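You operate a simulated robot arm through the tools that you are given. There is no shell and no other tool. Be economical: measure what you need, move in short steps, check, and stop when the job is done.

You are at the controls of a simulated robot arm. One attempt, no reset.

Task
Rub the blue-ended roller clean on the ribbed block and put it back.
Fine: use the blue cloth with cleaner from the open green tin; put the cloth back. What is to be rubbed or washed off counts as gone when no trace of it is left.

The check looks at the end state, three seconds after you hand in, the way a careful person would. Anything else that was tipped, shoved, dropped, spilled or broken makes it a failure. Flat cloth is picked up by pressing the open fingertips on it (5 to 10 N) and closing them slowly along it; thin cloth reads only 2 to 8 mm in the jaws.

Robot
A 6-joint arm with a three-finger gripper, fixed in place. Base frame: the origin is at the foot of the arm, x ahead of it, y to its left, z up; the work surface is at about z = 0.88. Lengths are in m, angles in rad, forces in N, time in s.
Its first joint turns from -2.897 to 2.897 rad. Payload 4.89 kg.
Tool frame: the origin (TCP) lies between the finger pads and is the grasp point; the fingertips stand 0.03 m ahead of it; z points along the fingers, y is the line along which they close. Largest opening 0.164 m; the body of the gripper starts 0.125 m behind the TCP.
Orientation is that of the tool frame in the base frame, as [roll, pitch, yaw] about the fixed x, y, z axes, in that order (R = Rz(yaw) Ry(pitch) Rx(roll)). With the fingers straight down and closing along the base's y, the tool's x points along the base's -x, its y along +y and its z along -z.

Tools
- The arm moves only by the tool send_rows. Its argument "moves" is a list of rows, each an object (a shift or turn left out is 0, a gripper value left out holds the last) with "offset": the shift along the base's x, y, z in cm, a list of three; "rot": the turn, a rotation vector about the base's x, y, z in rad, a list of three; "fingers": the gripper command, from -1 (shut) to 1 (fully open), values between in proportion. In form: [{"offset": [dx, dy, dz], "rot": [wx, wy, wz], "fingers": fingers}, ...]. A call has 1 to 8 rows; each row is the pose to reach, as a shift and turn from the pose commanded when the call began. A row lasts 0.2 s, in which the tool goes at most 0.05 m and 0.15 rad; a call with a longer step from one row to the next is refused whole, and so is a gripper value outside its range. A pose out of reach is approached as far as the arm can. The call stops where the force on the tool passes 40 N (or 10 N more than at its start, if that is more) or the arm is blocked; 0.2 s more then pass. The fingers move at their own pace (about 0.108 m/s each) and stop on an object; they squeeze with about 41 N. The grip force told is the motor's: it shows also when the fingers shut on nothing. Time passes only in rows, and 0.2 s behind the last, so rows that repeat a pose let the fingers close. It gives the time, the measured TCP pose, the force on the tool (base axes), the opening and the grip force at its end, in the units of the frame above (readings bear some noise), with the torque about the TCP (base axes, N m) and any sound that the robot's microphone picked up.
- Cameras (640 x 400 px; columns grow to the right, rows downward): "scene" is fixed at [0.0496, -0.6498, 1.5132]; the picture's right is [0.38, -0.93, 0.00], its down [-0.59, -0.24, -0.77] and it looks along [0.71, 0.29, -0.64] (base axes); focal length 361 px, centre (320, 200). "wrist" rides on the gripper at [0.076, -0.002, -0.152] in the tool frame; the picture's right is [0.02, 1.00, 0.00], its down [-0.88, 0.02, -0.47] and it looks along [-0.47, 0.01, 0.88] (tool axes); focal length 247 px, centre (320, 200).
- snapshot(camera): a new picture of that camera. The clock stands still meanwhile.
- lift_body(by): slides the trunk up (or, below 0, down) by that many m; the arm rides with it, the base frame stays. It gives what a move gives, with no picture.
- locate(camera, pixels): for up to 12 pixels [column, row] of the newest picture of that camera ("zoom" is the newest enlarged one), the place [x, y, z] in the base frame of the surface seen there, good to about 0.002 m. The clock stands still meanwhile.
- enlarge(camera, box): a new picture of the part [left, top, right, bottom] of that camera's present view, enlarged. The clock stands still meanwhile.
- job_done(): hands the job in; it is judged then, once.

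Go step by step. Measure first, check grasps and placings, and put right what went wrong. The budget is 80 turns and 34 pictures, counting those below and the enlarged ones. Unless the task says otherwise, let go and move clear before handing in, and close with one line.

The tools are called as name(argument=value, ...) on one line, values as JSON. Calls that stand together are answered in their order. send_rows: Moves the arm, as the interface text tells. Its arguments: {"type":"object","properties":{"moves":{"type":"array","items":{"type":"object","properties":{"offset":{"type":"array","items":{"type":"number"}},"rot":{"type":"array","items":{"type":"number"}},"fingers":{"type":"number"}}}}},"required":["moves"]} The other tools are called the same way: lift_body (by) slides the trunk up or down; snapshot (camera) takes a picture; locate (camera, pixels) gives the place of the surface under pixels of a picture; enlarge (camera, box) takes an enlarged picture of a part of a camera's view; job_done () hands the job in.

At the start:

```text
clock: 0.0
tcp_pos: [0.6474, -0.2727, 1.1952]
ee_rot: [-3.141, -0.001, 3.141]
force: [0.4, -0.3, -0.7]
moment: [0.0, -0.01, 0.02]
width: 0.1639
grasp_force: 0.1
trunk travel left (down, up): [-0.175, 0.215]
```

scene: 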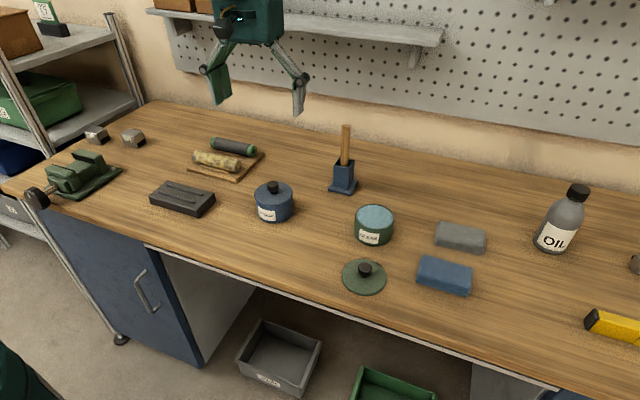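
wrist: 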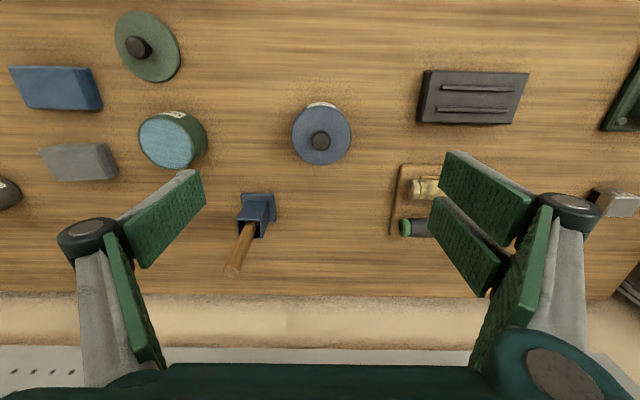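

The scene picture shows two rollers on a tray near (225,155), a ribbed block at (182,197), an open green tin at (374,222), and blue and grey cloths or pads at (445,275) and (460,237). I'll enlarge these areas first.

enlarge(camera="scene", box=[140, 120, 300, 220])

enlarge(camera="scene", box=[330, 190, 500, 300])

```text
4.00 times, centred on (220, 170) of scene
```

zoom: 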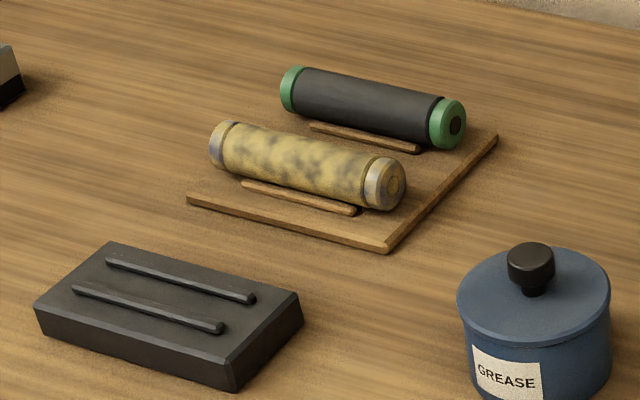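

```text
3.64 times, centred on (415, 245) of scene
```

zoom: 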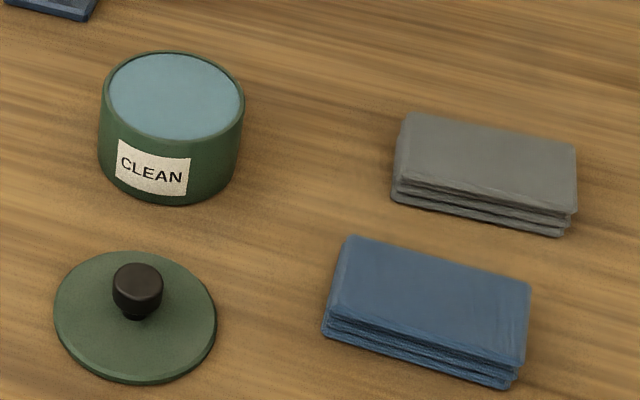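

The blue-ended roller is the tan, dirt-covered one in front. The block's two ribs look like a cradle, and the blue cloth is a folded stack. Next I'll measure these places.

locate(camera="zoom", pixels=[[352, 240], [528, 285], [515, 365], [328, 318], [430, 300], [322, 332], [176, 95], [176, 55], [176, 135], [108, 95], [243, 95], [137, 275]])

locate(camera="scene", pixels=[[158, 182], [214, 195], [198, 214], [149, 194], [168, 186], [202, 195], [160, 193], [194, 202], [182, 194], [196, 157], [236, 165], [216, 159]])

enlarge(camera="wrist", box=[380, 60, 540, 260])

```text
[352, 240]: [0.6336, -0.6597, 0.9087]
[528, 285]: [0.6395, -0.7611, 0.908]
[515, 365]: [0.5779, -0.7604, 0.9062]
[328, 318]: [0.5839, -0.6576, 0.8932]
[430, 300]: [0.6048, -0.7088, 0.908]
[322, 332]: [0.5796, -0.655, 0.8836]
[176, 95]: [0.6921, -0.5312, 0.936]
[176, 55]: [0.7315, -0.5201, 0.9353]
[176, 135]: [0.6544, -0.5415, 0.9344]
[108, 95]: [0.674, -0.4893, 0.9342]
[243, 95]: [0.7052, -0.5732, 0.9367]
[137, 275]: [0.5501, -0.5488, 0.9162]
```

```text
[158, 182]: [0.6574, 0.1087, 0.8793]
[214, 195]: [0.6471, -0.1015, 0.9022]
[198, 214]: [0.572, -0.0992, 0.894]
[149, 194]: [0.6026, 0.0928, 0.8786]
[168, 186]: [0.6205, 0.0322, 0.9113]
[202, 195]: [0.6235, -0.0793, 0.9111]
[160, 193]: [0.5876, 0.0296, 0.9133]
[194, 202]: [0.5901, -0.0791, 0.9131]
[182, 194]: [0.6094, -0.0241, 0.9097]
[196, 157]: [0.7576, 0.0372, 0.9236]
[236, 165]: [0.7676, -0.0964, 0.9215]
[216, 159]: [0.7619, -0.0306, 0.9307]
```

```text
2.00 times, centred on (460, 160) of wrist
```

zoom: 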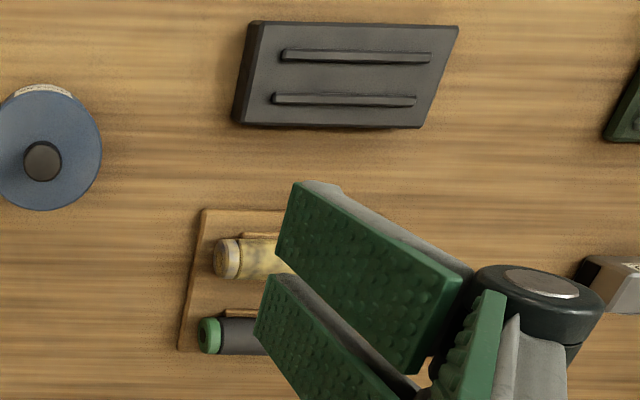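

The roller's axis runs roughly along y at x≈0.763, y from -0.096 to 0.037, with its top at about z=0.93. The block's ribs are at x≈0.589 and 0.622. I'll move above the roller and look through the wrist camera.

send_rows(moves=[{"offset": [2, 4.5, 0]}, {"offset": [4, 9, 0]}, {"offset": [6, 13, 0]}, {"offset": [8, 17, -2]}, {"offset": [10, 21, -4]}, {"offset": [11.5, 24.3, -6]}, {"offset": [11.5, 24.3, -8]}, {"offset": [11.5, 24.3, -8]}])

snapshot(camera="wrist")

```text
clock: 1.8
tcp_pos: [0.7619, -0.0279, 1.1139]
ee_rot: [3.141, 0.0, 3.141]
force: [1.1, 0.5, -0.3]
moment: [-0.08, 0.05, -0.03]
width: 0.164
grasp_force: 0.0
trunk travel left (down, up): [-0.175, 0.215]
```

```text
28 pictures are left
```

wrist: 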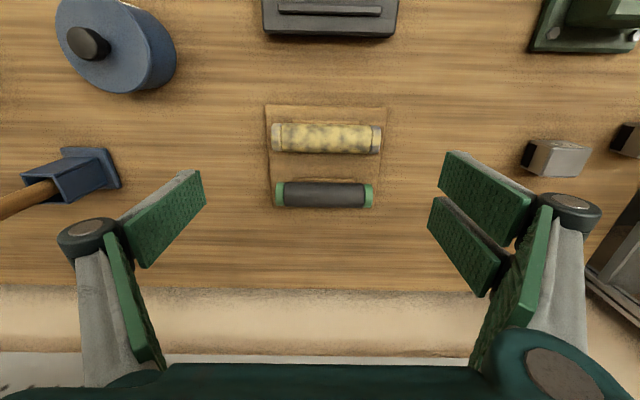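

locate(camera="wrist", pixels=[[274, 137], [379, 138], [326, 137], [326, 126], [326, 150], [268, 110], [386, 108], [290, 137], [365, 137], [324, 195], [262, 140], [391, 140]])

enlarge(camera="wrist", box=[250, 90, 410, 220])

```text
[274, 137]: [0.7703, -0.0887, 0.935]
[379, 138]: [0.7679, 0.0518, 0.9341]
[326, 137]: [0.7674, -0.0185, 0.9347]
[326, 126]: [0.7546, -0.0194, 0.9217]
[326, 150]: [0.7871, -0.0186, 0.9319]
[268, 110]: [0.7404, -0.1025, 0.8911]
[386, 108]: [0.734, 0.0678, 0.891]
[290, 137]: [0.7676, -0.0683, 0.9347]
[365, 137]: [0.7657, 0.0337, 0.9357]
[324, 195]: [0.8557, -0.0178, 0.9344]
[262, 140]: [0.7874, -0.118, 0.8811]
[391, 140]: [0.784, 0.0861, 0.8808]
```

```text
3.08 times, centred on (330, 155) of wrist
```

zoom: 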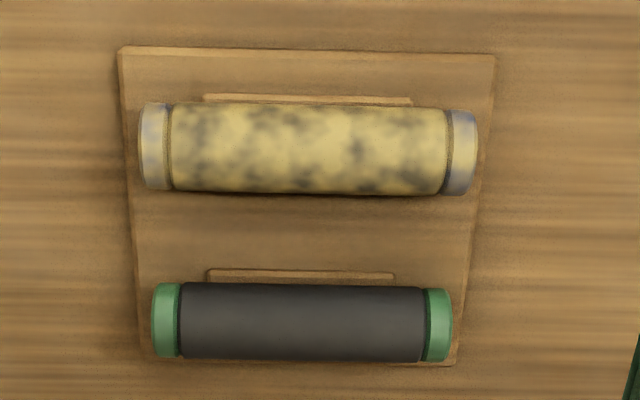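

The roller spans y from -0.089 to 0.053 (length 0.142), its axis is at about (0.775, -0.018, 0.913), and its radius is 0.023. I'll descend with the fingers open around its ends, stopping a little above to check.

send_rows(moves=[{"offset": [1.3, 1.0, -4], "fingers": 1}, {"offset": [1.3, 1.0, -8]}, {"offset": [1.3, 1.0, -11]}, {"offset": [1.3, 1.0, -13]}, {"offset": [1.3, 1.0, -13]}])

snapshot(camera="wrist")

```text
clock: 3.0
tcp_pos: [0.7745, -0.0188, 0.9844]
ee_rot: [3.14, 0.0, -3.141]
force: [0.4, 0.3, -0.2]
moment: [-0.04, 0.01, 0.01]
width: 0.1641
grasp_force: 0.1
trunk travel left (down, up): [-0.175, 0.215]
```

```text
26 pictures are left
```

wrist: 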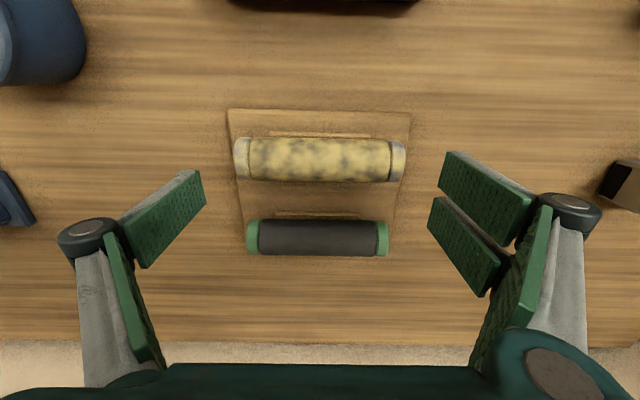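

The roller (columns 234 to 406) is centred between the fingertips (192 and 447). I'll descend to z≈0.925 and close.

send_rows(moves=[{"offset": [0, 0.05, -3]}, {"offset": [0, 0.05, -5]}, {"offset": [0, 0.05, -5.9]}, {"offset": [0, 0.05, -5.9], "fingers": 0.7}, {"offset": [0, 0.05, -5.9], "fingers": 0.6}, {"offset": [0, 0.05, -5.9], "fingers": 0.6}])

```text
clock: 4.4
tcp_pos: [0.7735, -0.0182, 0.9264]
ee_rot: [-3.14, -0.001, 3.14]
force: [1.1, -6.5, 6.3]
moment: [-0.63, 0.0, 0.06]
width: 0.1494
grasp_force: 40.9
trunk travel left (down, up): [-0.175, 0.215]
```

The jaws stopped at 0.149 with grip force, a bit wider than the length I measured. I'll check the picture before lifting.

enlarge(camera="scene", box=[150, 80, 310, 200])

```text
3.33 times, centred on (230, 140) of scene
```

zoom: 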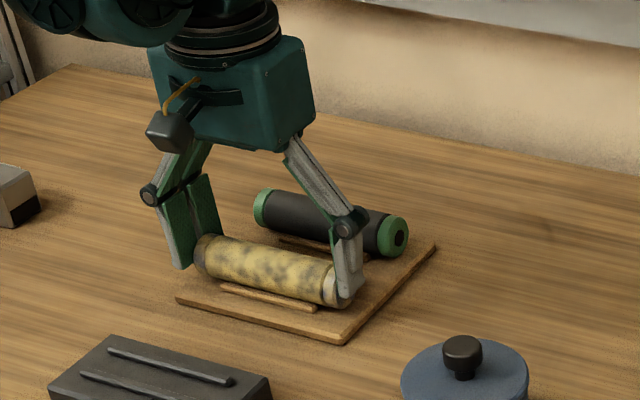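

The fingers are on the end caps. I'll lift slowly and watch the readings.

send_rows(moves=[{"offset": [0, 0, 0], "fingers": 0.5}, {"offset": [0, 0, 1]}, {"offset": [0, 0, 3]}, {"offset": [0, 0, 5]}, {"offset": [0, 0, 7]}])

enlarge(camera="scene", box=[130, 60, 310, 220])

```text
clock: 5.6
tcp_pos: [0.7738, -0.0186, 0.996]
ee_rot: [3.141, -0.001, -3.141]
force: [1.0, 0.3, -1.9]
moment: [0.01, 0.05, -0.01]
width: 0.1495
grasp_force: 41.2
trunk travel left (down, up): [-0.175, 0.215]
```

```text
2.50 times, centred on (220, 140) of scene
```

zoom: 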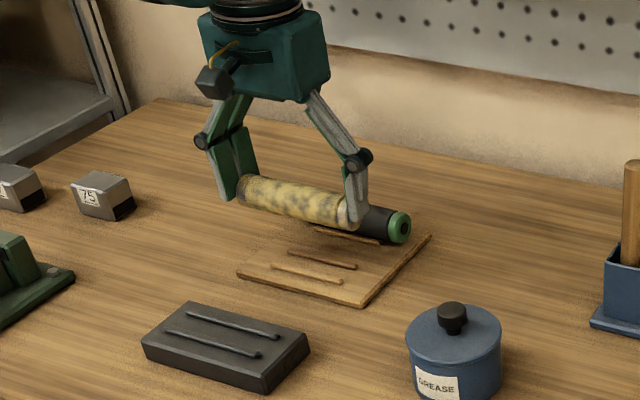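

The roller is held and lifted (width 0.1495), and the tray slot shows its two rails. I'll measure the block's ribs in this zoom: (190,315) to (278,339) and (170,334) to (260,355).

locate(camera="zoom", pixels=[[190, 314], [278, 337], [170, 333], [258, 354], [234, 326], [214, 343], [225, 335], [190, 305], [306, 337], [266, 389], [145, 345], [233, 332]])

```text
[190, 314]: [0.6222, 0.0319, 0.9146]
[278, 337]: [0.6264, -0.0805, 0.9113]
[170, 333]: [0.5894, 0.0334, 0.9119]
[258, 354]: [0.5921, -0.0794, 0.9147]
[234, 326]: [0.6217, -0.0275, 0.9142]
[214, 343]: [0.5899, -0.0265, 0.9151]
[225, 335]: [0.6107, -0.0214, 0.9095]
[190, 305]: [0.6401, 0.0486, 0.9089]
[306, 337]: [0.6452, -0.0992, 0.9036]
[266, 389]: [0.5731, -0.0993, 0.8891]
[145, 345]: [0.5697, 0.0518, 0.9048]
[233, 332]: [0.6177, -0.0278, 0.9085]
```

The ribs' midline is x≈0.6065, the block spans y from -0.099 to 0.050, and the rib tops are at 0.9145. I'll carry the roller above the block and lower it until there is light contact.

send_rows(moves=[{"offset": [-4, -0.1, 1]}, {"offset": [-8, -0.3, 1]}, {"offset": [-12, -0.5, 1]}, {"offset": [-16, -0.6, 1]}, {"offset": [-16.7, -0.6, 0]}, {"offset": [-16.7, -0.6, -2]}, {"offset": [-16.7, -0.6, -3.8]}, {"offset": [-16.7, -0.6, -4.4]}])

```text
clock: 7.4
tcp_pos: [0.6081, -0.0255, 0.9514]
ee_rot: [3.14, -0.001, -3.141]
force: [0.2, -0.1, -2.5]
moment: [0.01, 0.02, -0.01]
width: 0.1492
grasp_force: 41.2
trunk travel left (down, up): [-0.175, 0.215]
```

send_rows(moves=[{"offset": [-0.15, 0.1, -0.15]}, {"offset": [-0.15, 0.1, -0.3]}, {"offset": [-0.15, 0.1, -0.4]}])

enlarge(camera="scene", box=[110, 110, 270, 230])

```text
clock: 8.2
tcp_pos: [0.6039, -0.022, 0.9474]
ee_rot: [3.141, 0.001, -3.139]
force: [-0.4, 0.5, -2.2]
moment: [-0.02, 0.0, 0.0]
width: 0.1495
grasp_force: 40.6
trunk travel left (down, up): [-0.175, 0.215]
```

```text
3.33 times, centred on (190, 170) of scene
```

zoom: 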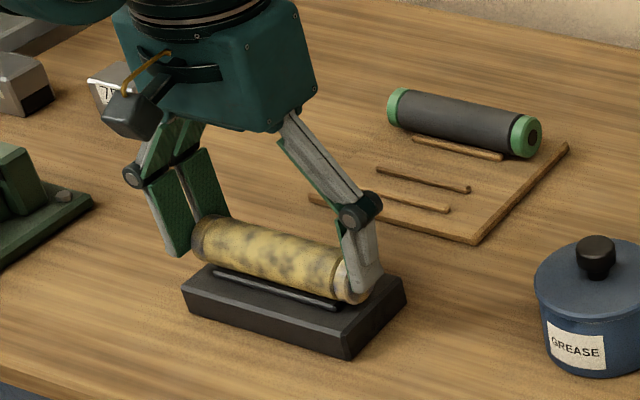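

There is no contact yet; the force is just the roller's weight. I'll correct x slightly and lower further.

send_rows(moves=[{"offset": [0.2, -0.15, -0.15]}, {"offset": [0.2, -0.15, -0.3]}, {"offset": [0.2, -0.15, -0.3]}])

```text
clock: 9.0
tcp_pos: [0.6081, -0.0234, 0.9451]
ee_rot: [3.141, -0.002, -3.141]
force: [1.8, -0.1, 13.1]
moment: [-0.78, 0.09, 0.07]
width: 0.1493
grasp_force: 40.5
trunk travel left (down, up): [-0.175, 0.215]
```

Contact is made at about 13 N, slightly to one side. I'll ease up 1 mm and release gently.

send_rows(moves=[{"offset": [-0.1, 0, 0.1]}, {"offset": [-0.1, 0, 0.1], "fingers": 0.85}, {"offset": [-0.1, 0, 0.1], "fingers": 1}, {"offset": [-0.1, 0, 0.1]}, {"offset": [-0.1, 0, 2]}, {"offset": [-0.1, 0, 5]}, {"offset": [-0.1, 0, 9]}, {"offset": [-0.1, 0, 13]}])

snapshot(camera="wrist")

enlarge(camera="scene", box=[110, 140, 230, 230])

```text
clock: 10.8
tcp_pos: [0.6084, -0.0244, 1.0742]
ee_rot: [-3.141, 0.0, 3.141]
force: [1.0, 0.6, -0.1]
moment: [0.01, 0.21, 0.02]
width: 0.1636
grasp_force: 0.0
trunk travel left (down, up): [-0.175, 0.215]
```

```text
22 pictures are left
```

wrist: 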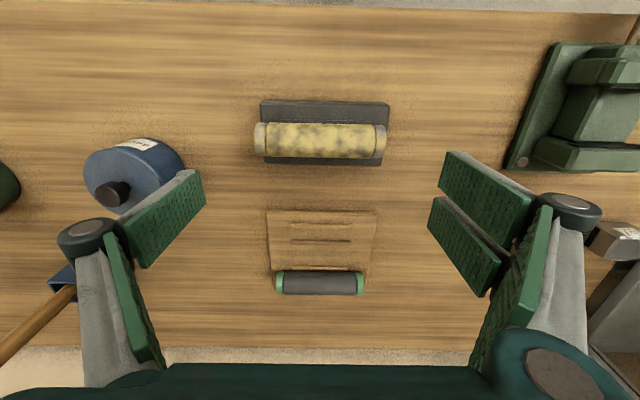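

```text
4.44 times, centred on (170, 185) of scene
```

zoom: 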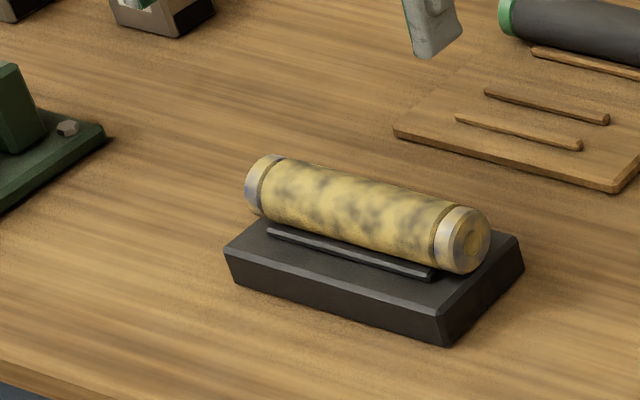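

The roller now rests on the block. I'll measure exactly where it lies.

locate(camera="wrist", pixels=[[256, 138], [385, 141], [320, 139], [320, 126], [320, 155], [272, 138], [372, 140], [262, 101], [390, 105], [275, 124], [375, 127]])

```text
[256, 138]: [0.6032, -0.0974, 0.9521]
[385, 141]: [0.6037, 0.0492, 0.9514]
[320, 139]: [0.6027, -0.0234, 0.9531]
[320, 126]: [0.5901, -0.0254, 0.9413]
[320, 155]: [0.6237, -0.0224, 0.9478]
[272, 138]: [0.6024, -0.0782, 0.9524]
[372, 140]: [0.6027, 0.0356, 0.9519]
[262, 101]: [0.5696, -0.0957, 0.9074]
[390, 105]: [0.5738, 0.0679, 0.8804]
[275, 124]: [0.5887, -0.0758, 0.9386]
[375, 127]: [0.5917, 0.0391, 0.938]
```

The roller's axis is at about (0.610, -0.0235, 0.931), its top at 0.954, and it is stable. Next I'll travel to the blue cloth near (0.607, -0.709).

send_rows(moves=[{"offset": [0, -2, 4]}, {"offset": [0, -6, 7]}, {"offset": [0, -11, 7]}, {"offset": [0, -16, 7]}, {"offset": [0, -21, 7]}, {"offset": [0, -26, 7]}, {"offset": [0, -31, 7]}, {"offset": [0, -36, 7]}])

send_rows(moves=[{"offset": [0, -5, 0]}, {"offset": [0, -10, 0]}, {"offset": [0, -15, 0]}, {"offset": [0, -20, 0]}, {"offset": [0, -25, 0]}, {"offset": [0, -29, -2]}, {"offset": [0, -32.5, -5]}, {"offset": [0, -32.5, -6]}])

snapshot(camera="wrist")

```text
clock: 12.6
tcp_pos: [0.6072, -0.3839, 1.146]
ee_rot: [-3.14, 0.001, 3.141]
force: [0.5, 1.5, 1.2]
moment: [-0.31, -0.02, 0.03]
width: 0.164
grasp_force: 0.0
trunk travel left (down, up): [-0.175, 0.215]
```

```text
clock: 14.4
tcp_pos: [0.6075, -0.7118, 1.0826]
ee_rot: [3.141, 0.002, -3.142]
force: [-0.5, 0.6, -0.6]
moment: [0.11, 0.01, -0.01]
width: 0.164
grasp_force: 0.2
trunk travel left (down, up): [-0.175, 0.215]
```

```text
20 pictures are left
```

wrist: 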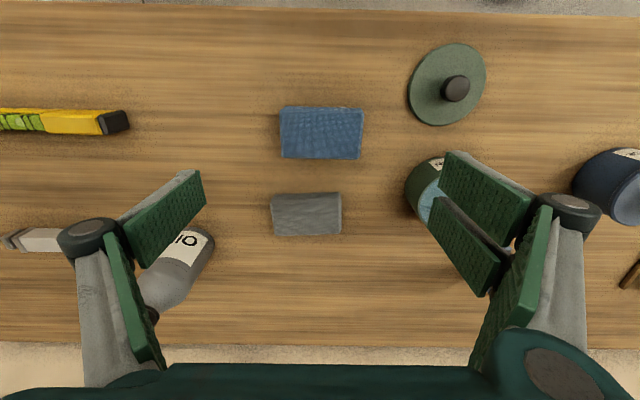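

locate(camera="wrist", pixels=[[283, 109], [361, 110], [359, 156], [285, 156], [321, 132], [274, 197], [340, 194], [306, 195], [321, 104]])

enlarge(camera="wrist", box=[250, 80, 400, 250])

```text
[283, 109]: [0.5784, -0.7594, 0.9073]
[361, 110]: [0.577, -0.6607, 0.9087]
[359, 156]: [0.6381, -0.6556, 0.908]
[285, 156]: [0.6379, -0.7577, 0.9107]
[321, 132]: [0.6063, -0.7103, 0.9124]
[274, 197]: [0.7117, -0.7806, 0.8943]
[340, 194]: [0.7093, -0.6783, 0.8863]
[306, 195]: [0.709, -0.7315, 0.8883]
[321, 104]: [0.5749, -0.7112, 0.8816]
```

```text
2.35 times, centred on (325, 165) of wrist
```

zoom: 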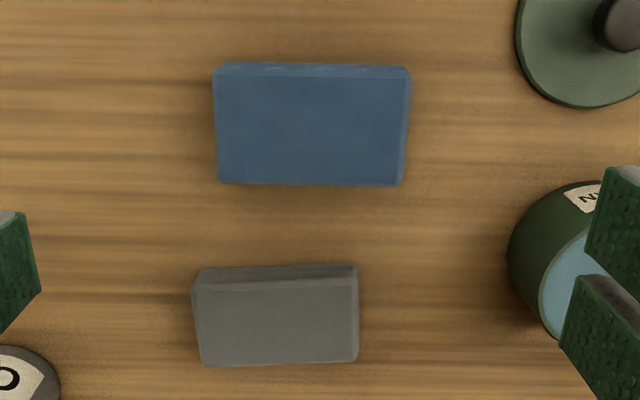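

The blue cloth is a folded pad spanning x 0.576–0.638 and y -0.761 to -0.657, with its top at 0.908. I'll descend with the fingers either side of it along y and close gently in steps.

send_rows(moves=[{"offset": [0, 0.25, -4]}, {"offset": [0, 0.25, -8]}, {"offset": [0, 0.25, -12]}, {"offset": [0, 0.25, -15]}, {"offset": [0, 0.25, -16.4]}, {"offset": [0, 0.25, -16.4], "fingers": 0.45}, {"offset": [0, 0.25, -16.4], "fingers": 0.3}, {"offset": [0, 0.25, -16.4], "fingers": 0.23}])

```text
clock: 16.2
tcp_pos: [0.6082, -0.708, 0.9197]
ee_rot: [3.14, 0.002, -3.141]
force: [-1.1, -0.3, 1.7]
moment: [-0.01, 0.0, 0.0]
width: 0.1091
grasp_force: 40.7
trunk travel left (down, up): [-0.175, 0.215]
```

The jaws gripped firmly at 0.109, so the pad doesn't buckle. I'll close a little more and lift.

send_rows(moves=[{"offset": [0, 0, 0], "fingers": 0.15}, {"offset": [0, 0, 1]}, {"offset": [0, 0, 4]}, {"offset": [0, 0, 8]}, {"offset": [0, 0, 10]}])

snapshot(camera="scene")

```text
clock: 17.4
tcp_pos: [0.6071, -0.7074, 1.0206]
ee_rot: [-3.141, -0.001, -3.141]
force: [-0.3, -1.0, 0.4]
moment: [0.03, -0.03, -0.02]
width: 0.1089
grasp_force: 41.6
trunk travel left (down, up): [-0.175, 0.215]
```

```text
18 pictures are left
```

scene: 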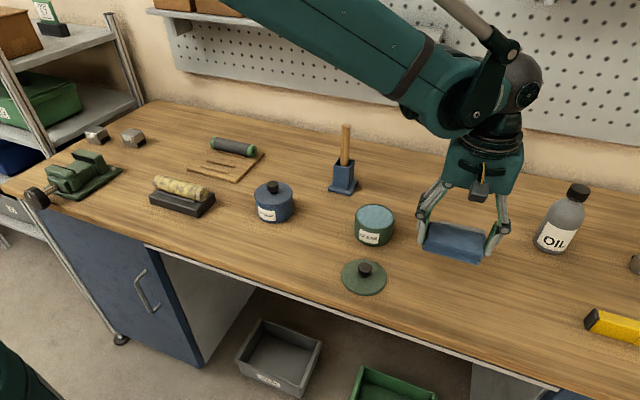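

The pad is held; its bottom is about 0.039 below the TCP. Before dipping I'll check the tin's liquid surface and the brush's position.

locate(camera="scene", pixels=[[375, 217], [375, 207], [356, 217], [394, 217], [375, 229], [347, 126], [346, 160], [342, 180], [385, 210], [365, 224]])

```text
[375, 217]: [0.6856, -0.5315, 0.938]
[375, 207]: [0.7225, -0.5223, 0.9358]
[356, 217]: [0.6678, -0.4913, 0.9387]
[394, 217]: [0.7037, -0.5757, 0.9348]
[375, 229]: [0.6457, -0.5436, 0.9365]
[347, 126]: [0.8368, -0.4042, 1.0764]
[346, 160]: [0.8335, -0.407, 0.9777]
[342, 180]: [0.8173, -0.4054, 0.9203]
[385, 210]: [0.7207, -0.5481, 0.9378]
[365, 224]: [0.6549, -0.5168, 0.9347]
```

The cleaner surface is at about (0.687, -0.532, 0.937), level with the rim, and the brush is clear of the path. I'll move over and lower the pad to light contact.

send_rows(moves=[{"offset": [2, 4, 0]}, {"offset": [4, 8, 0]}, {"offset": [6, 12, 0]}, {"offset": [8, 16, 0]}, {"offset": [8, 17.5, 0]}, {"offset": [8, 17.5, -2.5]}, {"offset": [8, 17.5, -4]}, {"offset": [8, 17.5, -4.4]}])

```text
clock: 19.2
tcp_pos: [0.6869, -0.532, 0.9766]
ee_rot: [3.141, 0.0, 3.141]
force: [-0.4, 1.1, 6.1]
moment: [0.07, 0.03, -0.02]
width: 0.1091
grasp_force: 41.1
trunk travel left (down, up): [-0.175, 0.215]
```

Light contact (6 N) with the cleaner. I'll dwell briefly, lift, and look at the pad.

send_rows(moves=[{"offset": [0, 0, -0.05]}, {"offset": [0, 0, -0.05]}, {"offset": [0, 0, -0.05]}, {"offset": [0, 0, 0]}, {"offset": [0, 0, 3]}, {"offset": [0, 0, 7]}, {"offset": [0, 0, 10]}])

enlarge(camera="scene", box=[310, 140, 470, 260])

```text
clock: 20.8
tcp_pos: [0.6871, -0.5332, 1.0759]
ee_rot: [-3.141, -0.001, -3.141]
force: [-0.4, -0.2, -0.1]
moment: [0.09, 0.04, 0.01]
width: 0.1092
grasp_force: 41.6
trunk travel left (down, up): [-0.175, 0.215]
```

```text
3.33 times, centred on (390, 200) of scene
```

zoom: 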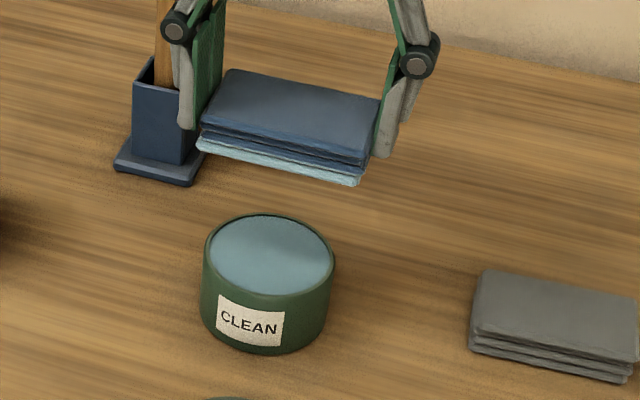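

The pad's bottom layer turned light blue, so it took cleaner. I'll carry it over the roller.

send_rows(moves=[{"offset": [-2, 4, 2]}, {"offset": [-4, 8, 3]}, {"offset": [-5.5, 12.5, 3]}, {"offset": [-7, 17, 3]}, {"offset": [-7.7, 21.5, 3]}, {"offset": [-7.7, 26, 3]}, {"offset": [-7.7, 30.5, 3]}, {"offset": [-7.7, 35, 3]}])

send_rows(moves=[{"offset": [0, 4.5, 0]}, {"offset": [0, 9, 0]}, {"offset": [0, 13, -1]}, {"offset": [0, 16, -4]}, {"offset": [0, 16, -7]}, {"offset": [0, 16, -9.5]}, {"offset": [0, 16, -10.3]}, {"offset": [0, 16, -10.6]}])

```text
clock: 22.6
tcp_pos: [0.6101, -0.1836, 1.1069]
ee_rot: [3.141, 0.001, -3.141]
force: [0.9, -1.0, -0.5]
moment: [0.23, 0.07, -0.01]
width: 0.1088
grasp_force: 41.3
trunk travel left (down, up): [-0.175, 0.215]
```

```text
clock: 24.4
tcp_pos: [0.6107, -0.0219, 1.0008]
ee_rot: [3.141, 0.0, -3.141]
force: [0.0, 0.5, -0.9]
moment: [0.0, 0.06, -0.02]
width: 0.1091
grasp_force: 40.9
trunk travel left (down, up): [-0.175, 0.215]
```

Just above the roller with no contact. I'll lower to light contact.

send_rows(moves=[{"offset": [0, 0, -0.3]}, {"offset": [0, 0, -0.6]}, {"offset": [0, 0, -0.75]}, {"offset": [0, 0, -0.8]}])

```text
clock: 25.4
tcp_pos: [0.61, -0.022, 0.9928]
ee_rot: [-3.141, -0.001, 3.14]
force: [0.4, 0.3, -0.8]
moment: [0.02, 0.0, 0.01]
width: 0.109
grasp_force: 40.9
trunk travel left (down, up): [-0.175, 0.215]
```

send_rows(moves=[{"offset": [0, 0, -0.1]}, {"offset": [0, 0, -0.2]}, {"offset": [0, 0, -0.25]}])

```text
clock: 26.1
tcp_pos: [0.6089, -0.0227, 0.9925]
ee_rot: [3.141, 0.001, -3.14]
force: [-4.0, 1.3, 34.2]
moment: [0.2, 0.29, 0.0]
width: 0.1091
grasp_force: 40.5
trunk travel left (down, up): [-0.175, 0.215]
stopped in row 3: the force on the tool passed its limit at 43 N (the readings are from after the stop); the commanded pose is now the measured one
```

The contact is stiff, at TCP z≈0.9925. I'll back off about 0.7 mm and rub along y.

send_rows(moves=[{"offset": [0.1, 0, 0.05]}, {"offset": [0.1, 0.8, 0.05]}, {"offset": [0.1, 1.6, 0.05]}])

```text
clock: 26.9
tcp_pos: [0.6108, -0.0067, 0.9912]
ee_rot: [-3.141, 0.003, -3.141]
force: [2.6, -17.8, 28.4]
moment: [-1.17, 0.1, 0.11]
width: 0.1092
grasp_force: 41.2
trunk travel left (down, up): [-0.175, 0.215]
```

The friction is high (18 N sideways at 28 N down). I'll lift off and check whether the roller slid or got cleaner.

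send_rows(moves=[{"offset": [0, 0, 1]}, {"offset": [0, -1, 4]}, {"offset": [0, -5, 8]}, {"offset": [0, -10, 8]}])

enlarge(camera="scene", box=[110, 130, 250, 230])

```text
refused: row 3 steps farther than a row can; nothing moved
```

```text
4.00 times, centred on (180, 180) of scene
```

zoom: 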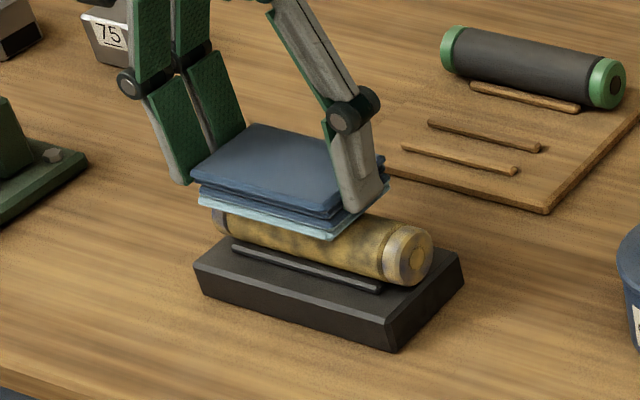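

send_rows(moves=[{"offset": [0, 0, 1]}, {"offset": [0, 0, 5]}, {"offset": [0, -4, 8]}, {"offset": [0, -8, 8]}, {"offset": [0, -12, 8]}, {"offset": [0, -16, 8]}])

enlarge(camera="scene", box=[110, 130, 250, 230])

```text
clock: 28.4
tcp_pos: [0.614, -0.1668, 1.0719]
ee_rot: [3.141, 0.0, -3.14]
force: [-1.0, 1.4, -0.2]
moment: [-0.17, 0.0, 0.02]
width: 0.1089
grasp_force: 41.4
trunk travel left (down, up): [-0.175, 0.215]
```

```text
4.00 times, centred on (180, 180) of scene
```

zoom: 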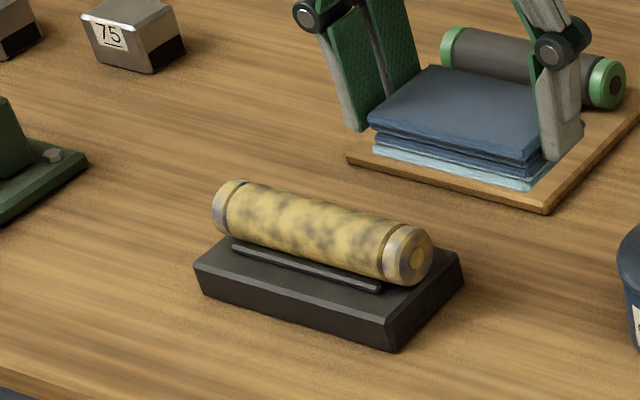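

The cleaner is on the pad but the roller is still dirty after that one short stroke. I'll go back and rub repeatedly with lighter pressure.

send_rows(moves=[{"offset": [-0.2, 4.5, 0]}, {"offset": [-0.2, 9, 0]}, {"offset": [-0.2, 13, -1]}, {"offset": [-0.2, 14.4, -4]}, {"offset": [-0.2, 14.4, -7]}, {"offset": [-0.2, 14.4, -7.8]}, {"offset": [-0.2, 14.4, -7.9]}, {"offset": [-0.2, 14.4, -7.9]}])

```text
clock: 30.1
tcp_pos: [0.6085, -0.0243, 0.9933]
ee_rot: [3.14, 0.0, -3.141]
force: [0.0, 0.6, -0.1]
moment: [-0.03, 0.05, 0.01]
width: 0.1089
grasp_force: 40.5
trunk travel left (down, up): [-0.175, 0.215]
```

send_rows(moves=[{"offset": [0, 0, -0.05]}, {"offset": [0, 1.0, -0.05]}, {"offset": [0, 2.0, -0.05]}, {"offset": [0, 1.0, -0.05]}, {"offset": [0, 0, -0.05]}, {"offset": [0, -1.0, -0.05]}, {"offset": [0, -2.0, -0.05]}, {"offset": [0, -1, -0.05]}])

```text
clock: 31.9
tcp_pos: [0.6082, -0.0335, 0.9923]
ee_rot: [-3.14, 0.001, 3.14]
force: [0.6, -4.7, 7.1]
moment: [-0.17, 0.0, 0.03]
width: 0.1088
grasp_force: 40.9
trunk travel left (down, up): [-0.175, 0.215]
```

That gave 7 N, a good rubbing force. I'll do more strokes, a bit firmer.

send_rows(moves=[{"offset": [0, 1.0, -0.02]}, {"offset": [0, 3.0, -0.02]}, {"offset": [0, 1.0, -0.02]}, {"offset": [0, -1.5, -0.02]}, {"offset": [0, 1, -0.02]}, {"offset": [0, 3.0, -0.02]}, {"offset": [0, 1.0, -0.02]}, {"offset": [0, -1.5, -0.02]}])

send_rows(moves=[{"offset": [0, 2.5, 1]}, {"offset": [0, 2.5, 5]}, {"offset": [0, -1, 8]}, {"offset": [0, -5, 8]}, {"offset": [0, -9, 8]}, {"offset": [0, -13, 8]}])

enlarge(camera="scene", box=[110, 130, 250, 230])

```text
clock: 33.8
tcp_pos: [0.6083, -0.0469, 0.9906]
ee_rot: [-3.14, -0.002, -3.14]
force: [-0.6, 5.1, 15.6]
moment: [0.41, 0.04, 0.02]
width: 0.109
grasp_force: 40.7
trunk travel left (down, up): [-0.175, 0.215]
```

```text
clock: 35.1
tcp_pos: [0.6091, -0.1768, 1.0717]
ee_rot: [3.141, 0.0, -3.139]
force: [0.4, 1.1, -0.6]
moment: [-0.15, -0.03, -0.02]
width: 0.109
grasp_force: 40.9
trunk travel left (down, up): [-0.175, 0.215]
```

```text
4.00 times, centred on (180, 180) of scene
```

zoom: 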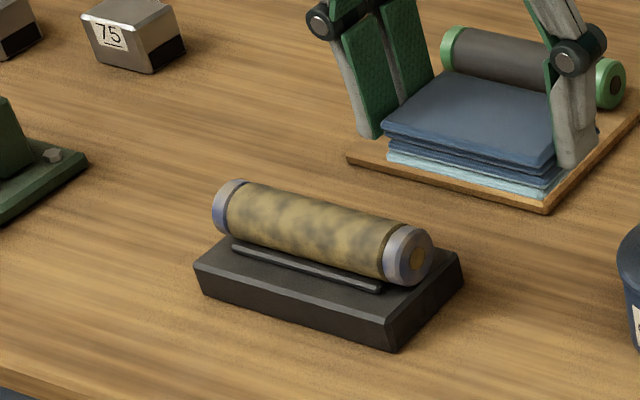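

The dirt is visibly fading evenly, the caps show bluer, and the roller stays put. I'll return and keep rubbing along the axis.

send_rows(moves=[{"offset": [0, 5, 0]}, {"offset": [0, 10, 0]}, {"offset": [0, 14, -2]}, {"offset": [0, 15.3, -6]}, {"offset": [0, 15.3, -7.7]}, {"offset": [0, 15.3, -7.95]}, {"offset": [0, 17.3, -7.98]}, {"offset": [0, 14.3, -7.98]}])

send_rows(moves=[{"offset": [0, -1, 0]}, {"offset": [0, 2, 0]}, {"offset": [0, 4, 0]}, {"offset": [0, 1.5, 0]}, {"offset": [0, -1, 0]}, {"offset": [0, 1.5, 0]}, {"offset": [0, 4, 0]}, {"offset": [0, 1, 0]}])

```text
clock: 37.0
tcp_pos: [0.6086, -0.035, 0.9928]
ee_rot: [-3.14, 0.0, 3.14]
force: [-0.1, 0.6, -1.3]
moment: [-0.01, -0.04, 0.02]
width: 0.109
grasp_force: 40.8
trunk travel left (down, up): [-0.175, 0.215]
```

```text
clock: 38.8
tcp_pos: [0.6102, -0.0243, 0.9921]
ee_rot: [3.141, 0.001, -3.141]
force: [-0.2, 8.0, 8.5]
moment: [0.25, 0.03, -0.06]
width: 0.1092
grasp_force: 40.7
trunk travel left (down, up): [-0.175, 0.215]
```

8 N now. I'll continue with several more strokes.

send_rows(moves=[{"offset": [0, -2, -0.02]}, {"offset": [0, 1, -0.02]}, {"offset": [0, 3, -0.02]}, {"offset": [0, 0, -0.02]}, {"offset": [0, -2, -0.02]}, {"offset": [0, 1, -0.02]}, {"offset": [0, 3, -0.02]}, {"offset": [0, 0, -0.02]}])

send_rows(moves=[{"offset": [0, -2, 0]}, {"offset": [0, 1, 0]}, {"offset": [0, 3, 0]}, {"offset": [0, 0, 0]}, {"offset": [0, -2, 0]}, {"offset": [0, 1, 0]}, {"offset": [0, 3, 0]}, {"offset": [0, 0, 0]}])

send_rows(moves=[{"offset": [0, -2, 0]}, {"offset": [0, 1, 0]}, {"offset": [0, 3, 0]}, {"offset": [0, 0, 0]}, {"offset": [0, -2, 0]}, {"offset": [0, 1, 0]}, {"offset": [0, 3, 0]}, {"offset": [0, 0, 0]}])

enlarge(camera="scene", box=[110, 130, 250, 230])

```text
clock: 40.5
tcp_pos: [0.6097, -0.0241, 0.992]
ee_rot: [3.141, 0.001, -3.139]
force: [-0.5, 2.6, 3.2]
moment: [0.13, 0.04, -0.04]
width: 0.109
grasp_force: 40.7
trunk travel left (down, up): [-0.175, 0.215]
```

```text
clock: 42.4
tcp_pos: [0.61, -0.0246, 0.9908]
ee_rot: [3.141, 0.0, -3.141]
force: [-0.3, 3.1, 3.1]
moment: [0.04, 0.01, 0.04]
width: 0.109
grasp_force: 40.9
trunk travel left (down, up): [-0.175, 0.215]
```

```text
clock: 44.1
tcp_pos: [0.6093, -0.0234, 0.9914]
ee_rot: [3.142, 0.001, -3.14]
force: [-0.3, 0.9, -0.4]
moment: [-0.02, 0.02, 0.0]
width: 0.1091
grasp_force: 40.9
trunk travel left (down, up): [-0.175, 0.215]
```

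```text
4.00 times, centred on (180, 180) of scene
```

zoom: 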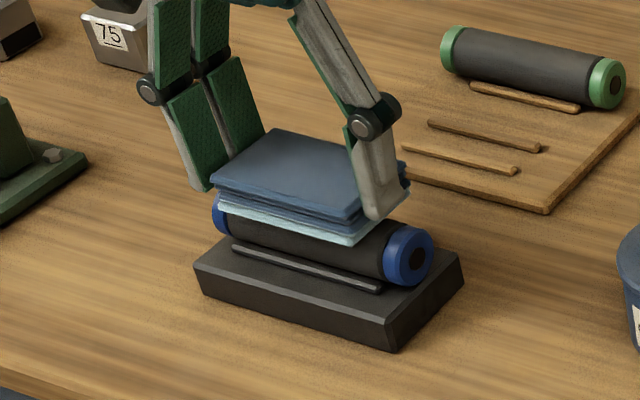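

The roller now looks clean, with a dark body and deep-blue caps. I'll add two more sets of strokes with slightly more pressure so no trace is left.

send_rows(moves=[{"offset": [0, -2, -0.06]}, {"offset": [0, 1, -0.06]}, {"offset": [0, 3, -0.06]}, {"offset": [0, 0, -0.06]}, {"offset": [0, -2, -0.06]}, {"offset": [0, 1, -0.06]}, {"offset": [0, 3, -0.06]}, {"offset": [0, 0, -0.06]}])

send_rows(moves=[{"offset": [0, -2, -0.02]}, {"offset": [0, 1, -0.02]}, {"offset": [0, 3, -0.02]}, {"offset": [0, 0, -0.02]}, {"offset": [0, -2, -0.02]}, {"offset": [0, 1, -0.02]}, {"offset": [0, 3, -0.02]}, {"offset": [0, 0, -0.02]}])

send_rows(moves=[{"offset": [0, 0, 1]}, {"offset": [0, 0, 5]}, {"offset": [0, -3, 9]}, {"offset": [0, -7, 11]}, {"offset": [0, -12, 11]}, {"offset": [0, -17, 11]}, {"offset": [0, -22, 11]}])

enlarge(camera="scene", box=[120, 140, 240, 225])

snapshot(camera="wrist")

```text
clock: 46.0
tcp_pos: [0.6092, -0.0229, 0.9914]
ee_rot: [-3.141, 0.002, -3.141]
force: [-0.4, 12.7, 26.0]
moment: [0.8, 0.04, -0.04]
width: 0.109
grasp_force: 41.3
trunk travel left (down, up): [-0.175, 0.215]
```

```text
clock: 46.9
tcp_pos: [0.6085, -0.0064, 0.9911]
ee_rot: [3.139, 0.0, -3.139]
force: [-3.1, 2.9, 25.3]
moment: [-0.21, 0.15, 0.0]
width: 0.1094
grasp_force: 41.3
trunk travel left (down, up): [-0.175, 0.215]
stopped in row 4: the force on the tool passed its limit at 41 N (the readings are from after the stop); the commanded pose is now the measured one
```

```text
clock: 48.5
tcp_pos: [0.6108, -0.2268, 1.1009]
ee_rot: [3.14, 0.001, -3.138]
force: [-0.5, 1.1, 0.0]
moment: [-0.21, -0.09, -0.01]
width: 0.1089
grasp_force: 40.4
trunk travel left (down, up): [-0.175, 0.215]
```

```text
4.71 times, centred on (180, 182) of scene
```

zoom: 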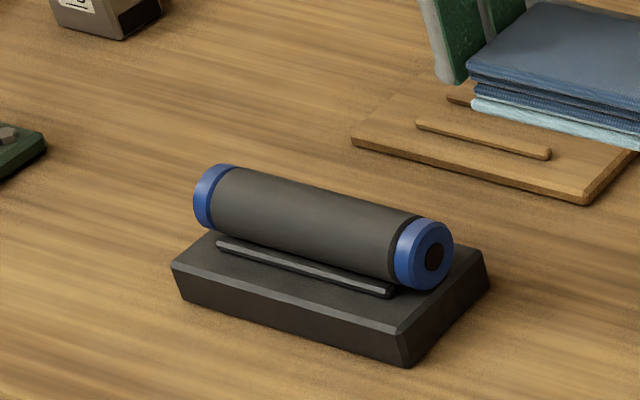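

```text
11 pictures are left
```

wrist: 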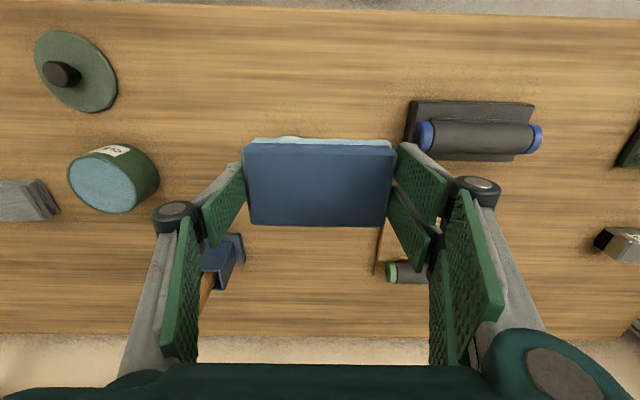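

The roller is clean, with blue caps and a plain dark body at (430,240) in the zoom. I'll check how the pad sits in the grip before putting it back.

locate(camera="wrist", pixels=[[248, 150], [390, 152], [255, 220], [385, 222], [320, 186], [320, 140], [427, 138], [536, 137], [485, 137]])

```text
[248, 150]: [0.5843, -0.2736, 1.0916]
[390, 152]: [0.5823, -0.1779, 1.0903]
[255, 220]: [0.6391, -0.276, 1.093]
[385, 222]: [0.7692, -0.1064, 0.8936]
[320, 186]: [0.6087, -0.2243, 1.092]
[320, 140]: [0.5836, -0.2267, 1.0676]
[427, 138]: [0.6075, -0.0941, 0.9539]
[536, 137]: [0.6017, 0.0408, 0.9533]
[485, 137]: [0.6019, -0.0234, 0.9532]
```

The pad is level and sits about 2 mm higher in the grip. I'll carry it back over its original spot.

send_rows(moves=[{"offset": [0, -5, 0]}, {"offset": [0, -10, 0]}, {"offset": [0, -15, 0]}, {"offset": [0, -20, 0]}, {"offset": [0, -25, 0]}, {"offset": [0, -30, 0]}, {"offset": [0, -35, 0]}, {"offset": [0, -40, 0]}])

send_rows(moves=[{"offset": [-0.1, -4.5, 0]}, {"offset": [-0.1, -8.2, 0]}, {"offset": [-0.1, -8.2, -4]}, {"offset": [-0.1, -8.2, -8]}, {"offset": [-0.1, -8.2, -12]}, {"offset": [-0.1, -8.2, -15]}, {"offset": [-0.1, -8.2, -17]}, {"offset": [-0.1, -8.2, -17.5]}])

```text
clock: 50.3
tcp_pos: [0.6096, -0.6265, 1.1015]
ee_rot: [3.138, 0.001, -3.136]
force: [0.2, 1.8, 2.1]
moment: [-0.26, 0.01, 0.02]
width: 0.1092
grasp_force: 40.7
trunk travel left (down, up): [-0.175, 0.215]
```

```text
clock: 52.1
tcp_pos: [0.6085, -0.7093, 0.9254]
ee_rot: [3.135, 0.0, -3.138]
force: [0.3, 0.2, -0.1]
moment: [-0.01, 0.0, 0.0]
width: 0.109
grasp_force: 41.2
trunk travel left (down, up): [-0.175, 0.215]
```

send_rows(moves=[{"offset": [0, 0, -0.3]}, {"offset": [0, 0, -0.5]}, {"offset": [0, 0, -0.65]}, {"offset": [0, 0, -0.72]}, {"offset": [0, 0, -0.72]}])

```text
clock: 53.3
tcp_pos: [0.6083, -0.7093, 0.919]
ee_rot: [3.139, -0.001, -3.137]
force: [-0.3, -2.5, 19.3]
moment: [-0.46, -0.42, -0.06]
width: 0.1089
grasp_force: 41.0
trunk travel left (down, up): [-0.175, 0.215]
```

The pad is down on the bench with contact. I'll ease off slightly, open symmetrically and rise.

send_rows(moves=[{"offset": [0, 0, 0.05], "fingers": 0.3}, {"offset": [0, 0, 0.05], "fingers": 0.45}, {"offset": [0, 0, 0.05], "fingers": 1}, {"offset": [0, 0, 0.05]}, {"offset": [0, 0, 4]}, {"offset": [0, 0, 8]}, {"offset": [0, 0, 13]}, {"offset": [0, 0, 18]}])

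snapshot(camera="scene")

```text
clock: 55.1
tcp_pos: [0.609, -0.7091, 1.0979]
ee_rot: [3.136, 0.001, -3.137]
force: [0.1, -0.7, -1.0]
moment: [0.15, 0.08, 0.02]
width: 0.1642
grasp_force: 0.1
trunk travel left (down, up): [-0.175, 0.215]
```

```text
10 pictures are left
```

scene: 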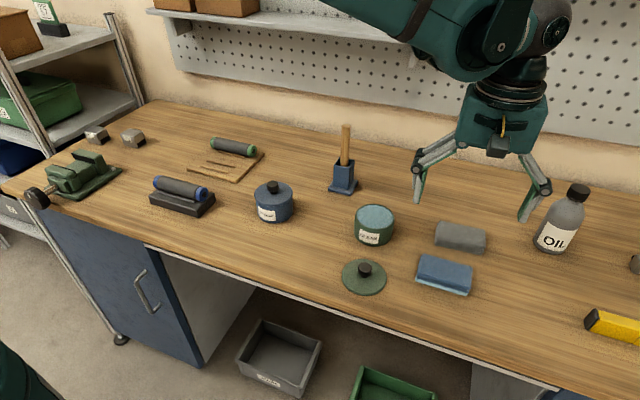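

The cloth is back in its spot. Now I'll travel back to above the roller.

send_rows(moves=[{"offset": [0, 4, 2]}, {"offset": [0, 9, 2]}, {"offset": [0, 14, 2]}, {"offset": [0, 19, 2]}, {"offset": [0, 24, 2]}, {"offset": [0, 29, 2]}, {"offset": [0, 34, 2]}, {"offset": [0, 39, 2]}])

send_rows(moves=[{"offset": [0, 5, 0]}, {"offset": [0, 10, 0]}, {"offset": [0, 15, 0]}, {"offset": [0, 20, 0]}, {"offset": [0, 25, 0]}, {"offset": [0, 29.5, 0]}, {"offset": [0, 29.5, -4]}, {"offset": [0, 29.5, -5]}])

snapshot(camera="wrist")

```text
clock: 56.9
tcp_pos: [0.6084, -0.3185, 1.1165]
ee_rot: [3.136, 0.0, -3.138]
force: [-0.6, -0.6, -0.1]
moment: [0.25, 0.02, 0.02]
width: 0.1638
grasp_force: 0.1
trunk travel left (down, up): [-0.175, 0.215]
```

```text
clock: 58.7
tcp_pos: [0.6087, -0.023, 1.0689]
ee_rot: [3.136, 0.0, -3.139]
force: [-0.6, 0.2, -0.3]
moment: [-0.04, -0.05, 0.02]
width: 0.1638
grasp_force: 0.1
trunk travel left (down, up): [-0.175, 0.215]
```

```text
9 pictures are left
```

wrist: 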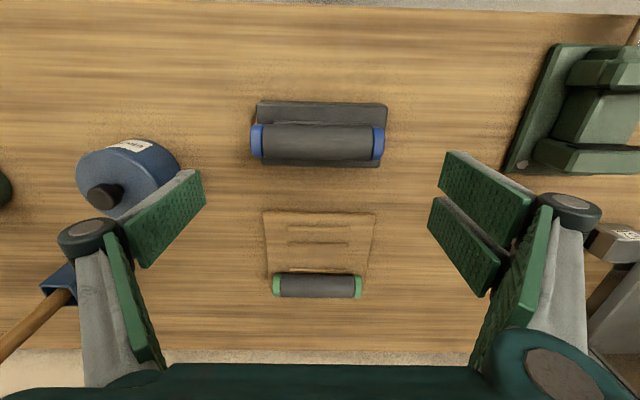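

locate(camera="wrist", pixels=[[253, 140], [382, 141], [318, 140], [260, 103], [386, 107], [318, 126], [318, 158], [258, 163], [384, 164]])

enlarge(camera="wrist", box=[240, 90, 400, 190])

```text
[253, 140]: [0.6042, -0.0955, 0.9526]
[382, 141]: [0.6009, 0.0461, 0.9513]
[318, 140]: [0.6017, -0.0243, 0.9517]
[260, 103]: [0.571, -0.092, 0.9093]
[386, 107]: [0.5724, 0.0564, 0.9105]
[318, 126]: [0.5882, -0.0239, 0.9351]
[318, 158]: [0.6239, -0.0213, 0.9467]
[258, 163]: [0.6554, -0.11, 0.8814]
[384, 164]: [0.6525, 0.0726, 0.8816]
```

```text
4.00 times, centred on (320, 140) of wrist
```

zoom: 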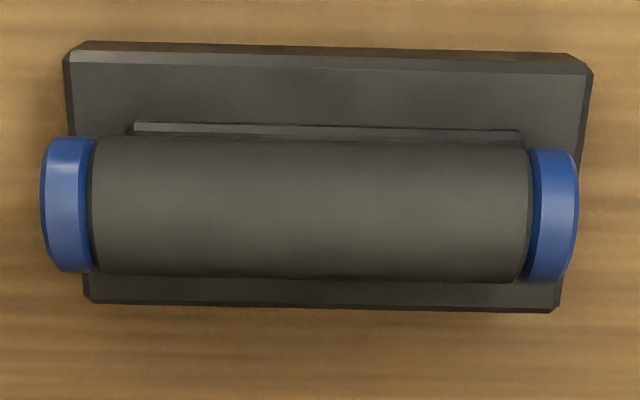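

The roller is spotless from above and still lies in the ribs, centred at y≈-0.0245. I'll descend, grip its ends, and lift.

send_rows(moves=[{"offset": [0.1, -0.12, -4], "rot": [0.005, 0, -0.003], "fingers": 1}, {"offset": [0.1, -0.12, -8], "rot": [0.005, 0, -0.003]}, {"offset": [0.1, -0.12, -11], "rot": [0.005, 0, -0.003]}, {"offset": [0.1, -0.12, -12.3], "rot": [0.005, 0, -0.003]}, {"offset": [0.1, -0.12, -12.3], "rot": [0.005, 0, -0.003], "fingers": 0.7}, {"offset": [0.1, -0.12, -12.3], "rot": [0.005, 0, -0.003], "fingers": 0.5}, {"offset": [0.1, -0.12, -12.3], "rot": [0.005, 0, -0.003], "fingers": 0.5}])

```text
clock: 60.3
tcp_pos: [0.6085, -0.0241, 0.9461]
ee_rot: [3.132, -0.001, -3.14]
force: [1.2, -0.7, 2.4]
moment: [-0.26, -0.03, 0.11]
width: 0.1495
grasp_force: 40.7
trunk travel left (down, up): [-0.175, 0.215]
```

Gripped at 0.1495. I'll lift it and carry it back over the tray slot.

send_rows(moves=[{"offset": [0, 0, 1]}, {"offset": [0, 0, 4]}, {"offset": [2, 0.2, 6]}, {"offset": [6.5, 0.4, 6]}, {"offset": [11, 0.55, 6]}, {"offset": [15, 0.55, 6]}, {"offset": [16.5, 0.55, 4]}, {"offset": [16.5, 0.55, 1]}])

enlarge(camera="scene", box=[130, 90, 290, 210])

```text
clock: 62.1
tcp_pos: [0.7741, -0.0197, 0.9553]
ee_rot: [3.131, 0.001, -3.139]
force: [-1.0, 1.2, -1.0]
moment: [0.0, -0.07, 0.02]
width: 0.1493
grasp_force: 40.8
trunk travel left (down, up): [-0.175, 0.215]
```

```text
3.33 times, centred on (210, 150) of scene
```

zoom: 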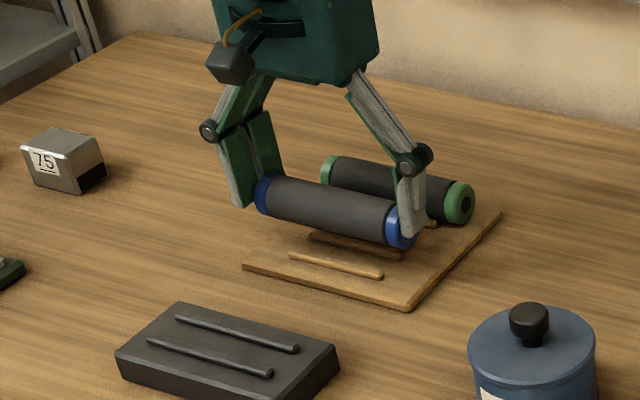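

The roller is above its slot and the block is in place. I'll lower it to contact.

send_rows(moves=[{"offset": [0, 0.1, -1.5]}, {"offset": [0, 0.1, -2.3]}, {"offset": [0, 0.1, -2.6]}, {"offset": [0, 0.1, -2.75]}, {"offset": [0, 0.1, -2.75]}])

```text
clock: 63.3
tcp_pos: [0.7747, -0.0178, 0.9269]
ee_rot: [3.132, 0.0, -3.139]
force: [0.5, 0.5, -1.2]
moment: [-0.03, 0.0, -0.02]
width: 0.1496
grasp_force: 41.3
trunk travel left (down, up): [-0.175, 0.215]
```

send_rows(moves=[{"offset": [-0.05, 0, -0.06]}, {"offset": [-0.05, 0, -0.12]}, {"offset": [-0.05, 0, -0.18]}, {"offset": [-0.05, 0, -0.18]}])

```text
clock: 64.4
tcp_pos: [0.7741, -0.0178, 0.9273]
ee_rot: [3.132, 0.002, 3.142]
force: [0.3, 0.8, 23.3]
moment: [-0.32, 0.05, 0.03]
width: 0.1496
grasp_force: 41.3
trunk travel left (down, up): [-0.175, 0.215]
stopped in row 4: the force on the tool passed its limit at 41 N (the readings are from after the stop); the commanded pose is now the measured one
```

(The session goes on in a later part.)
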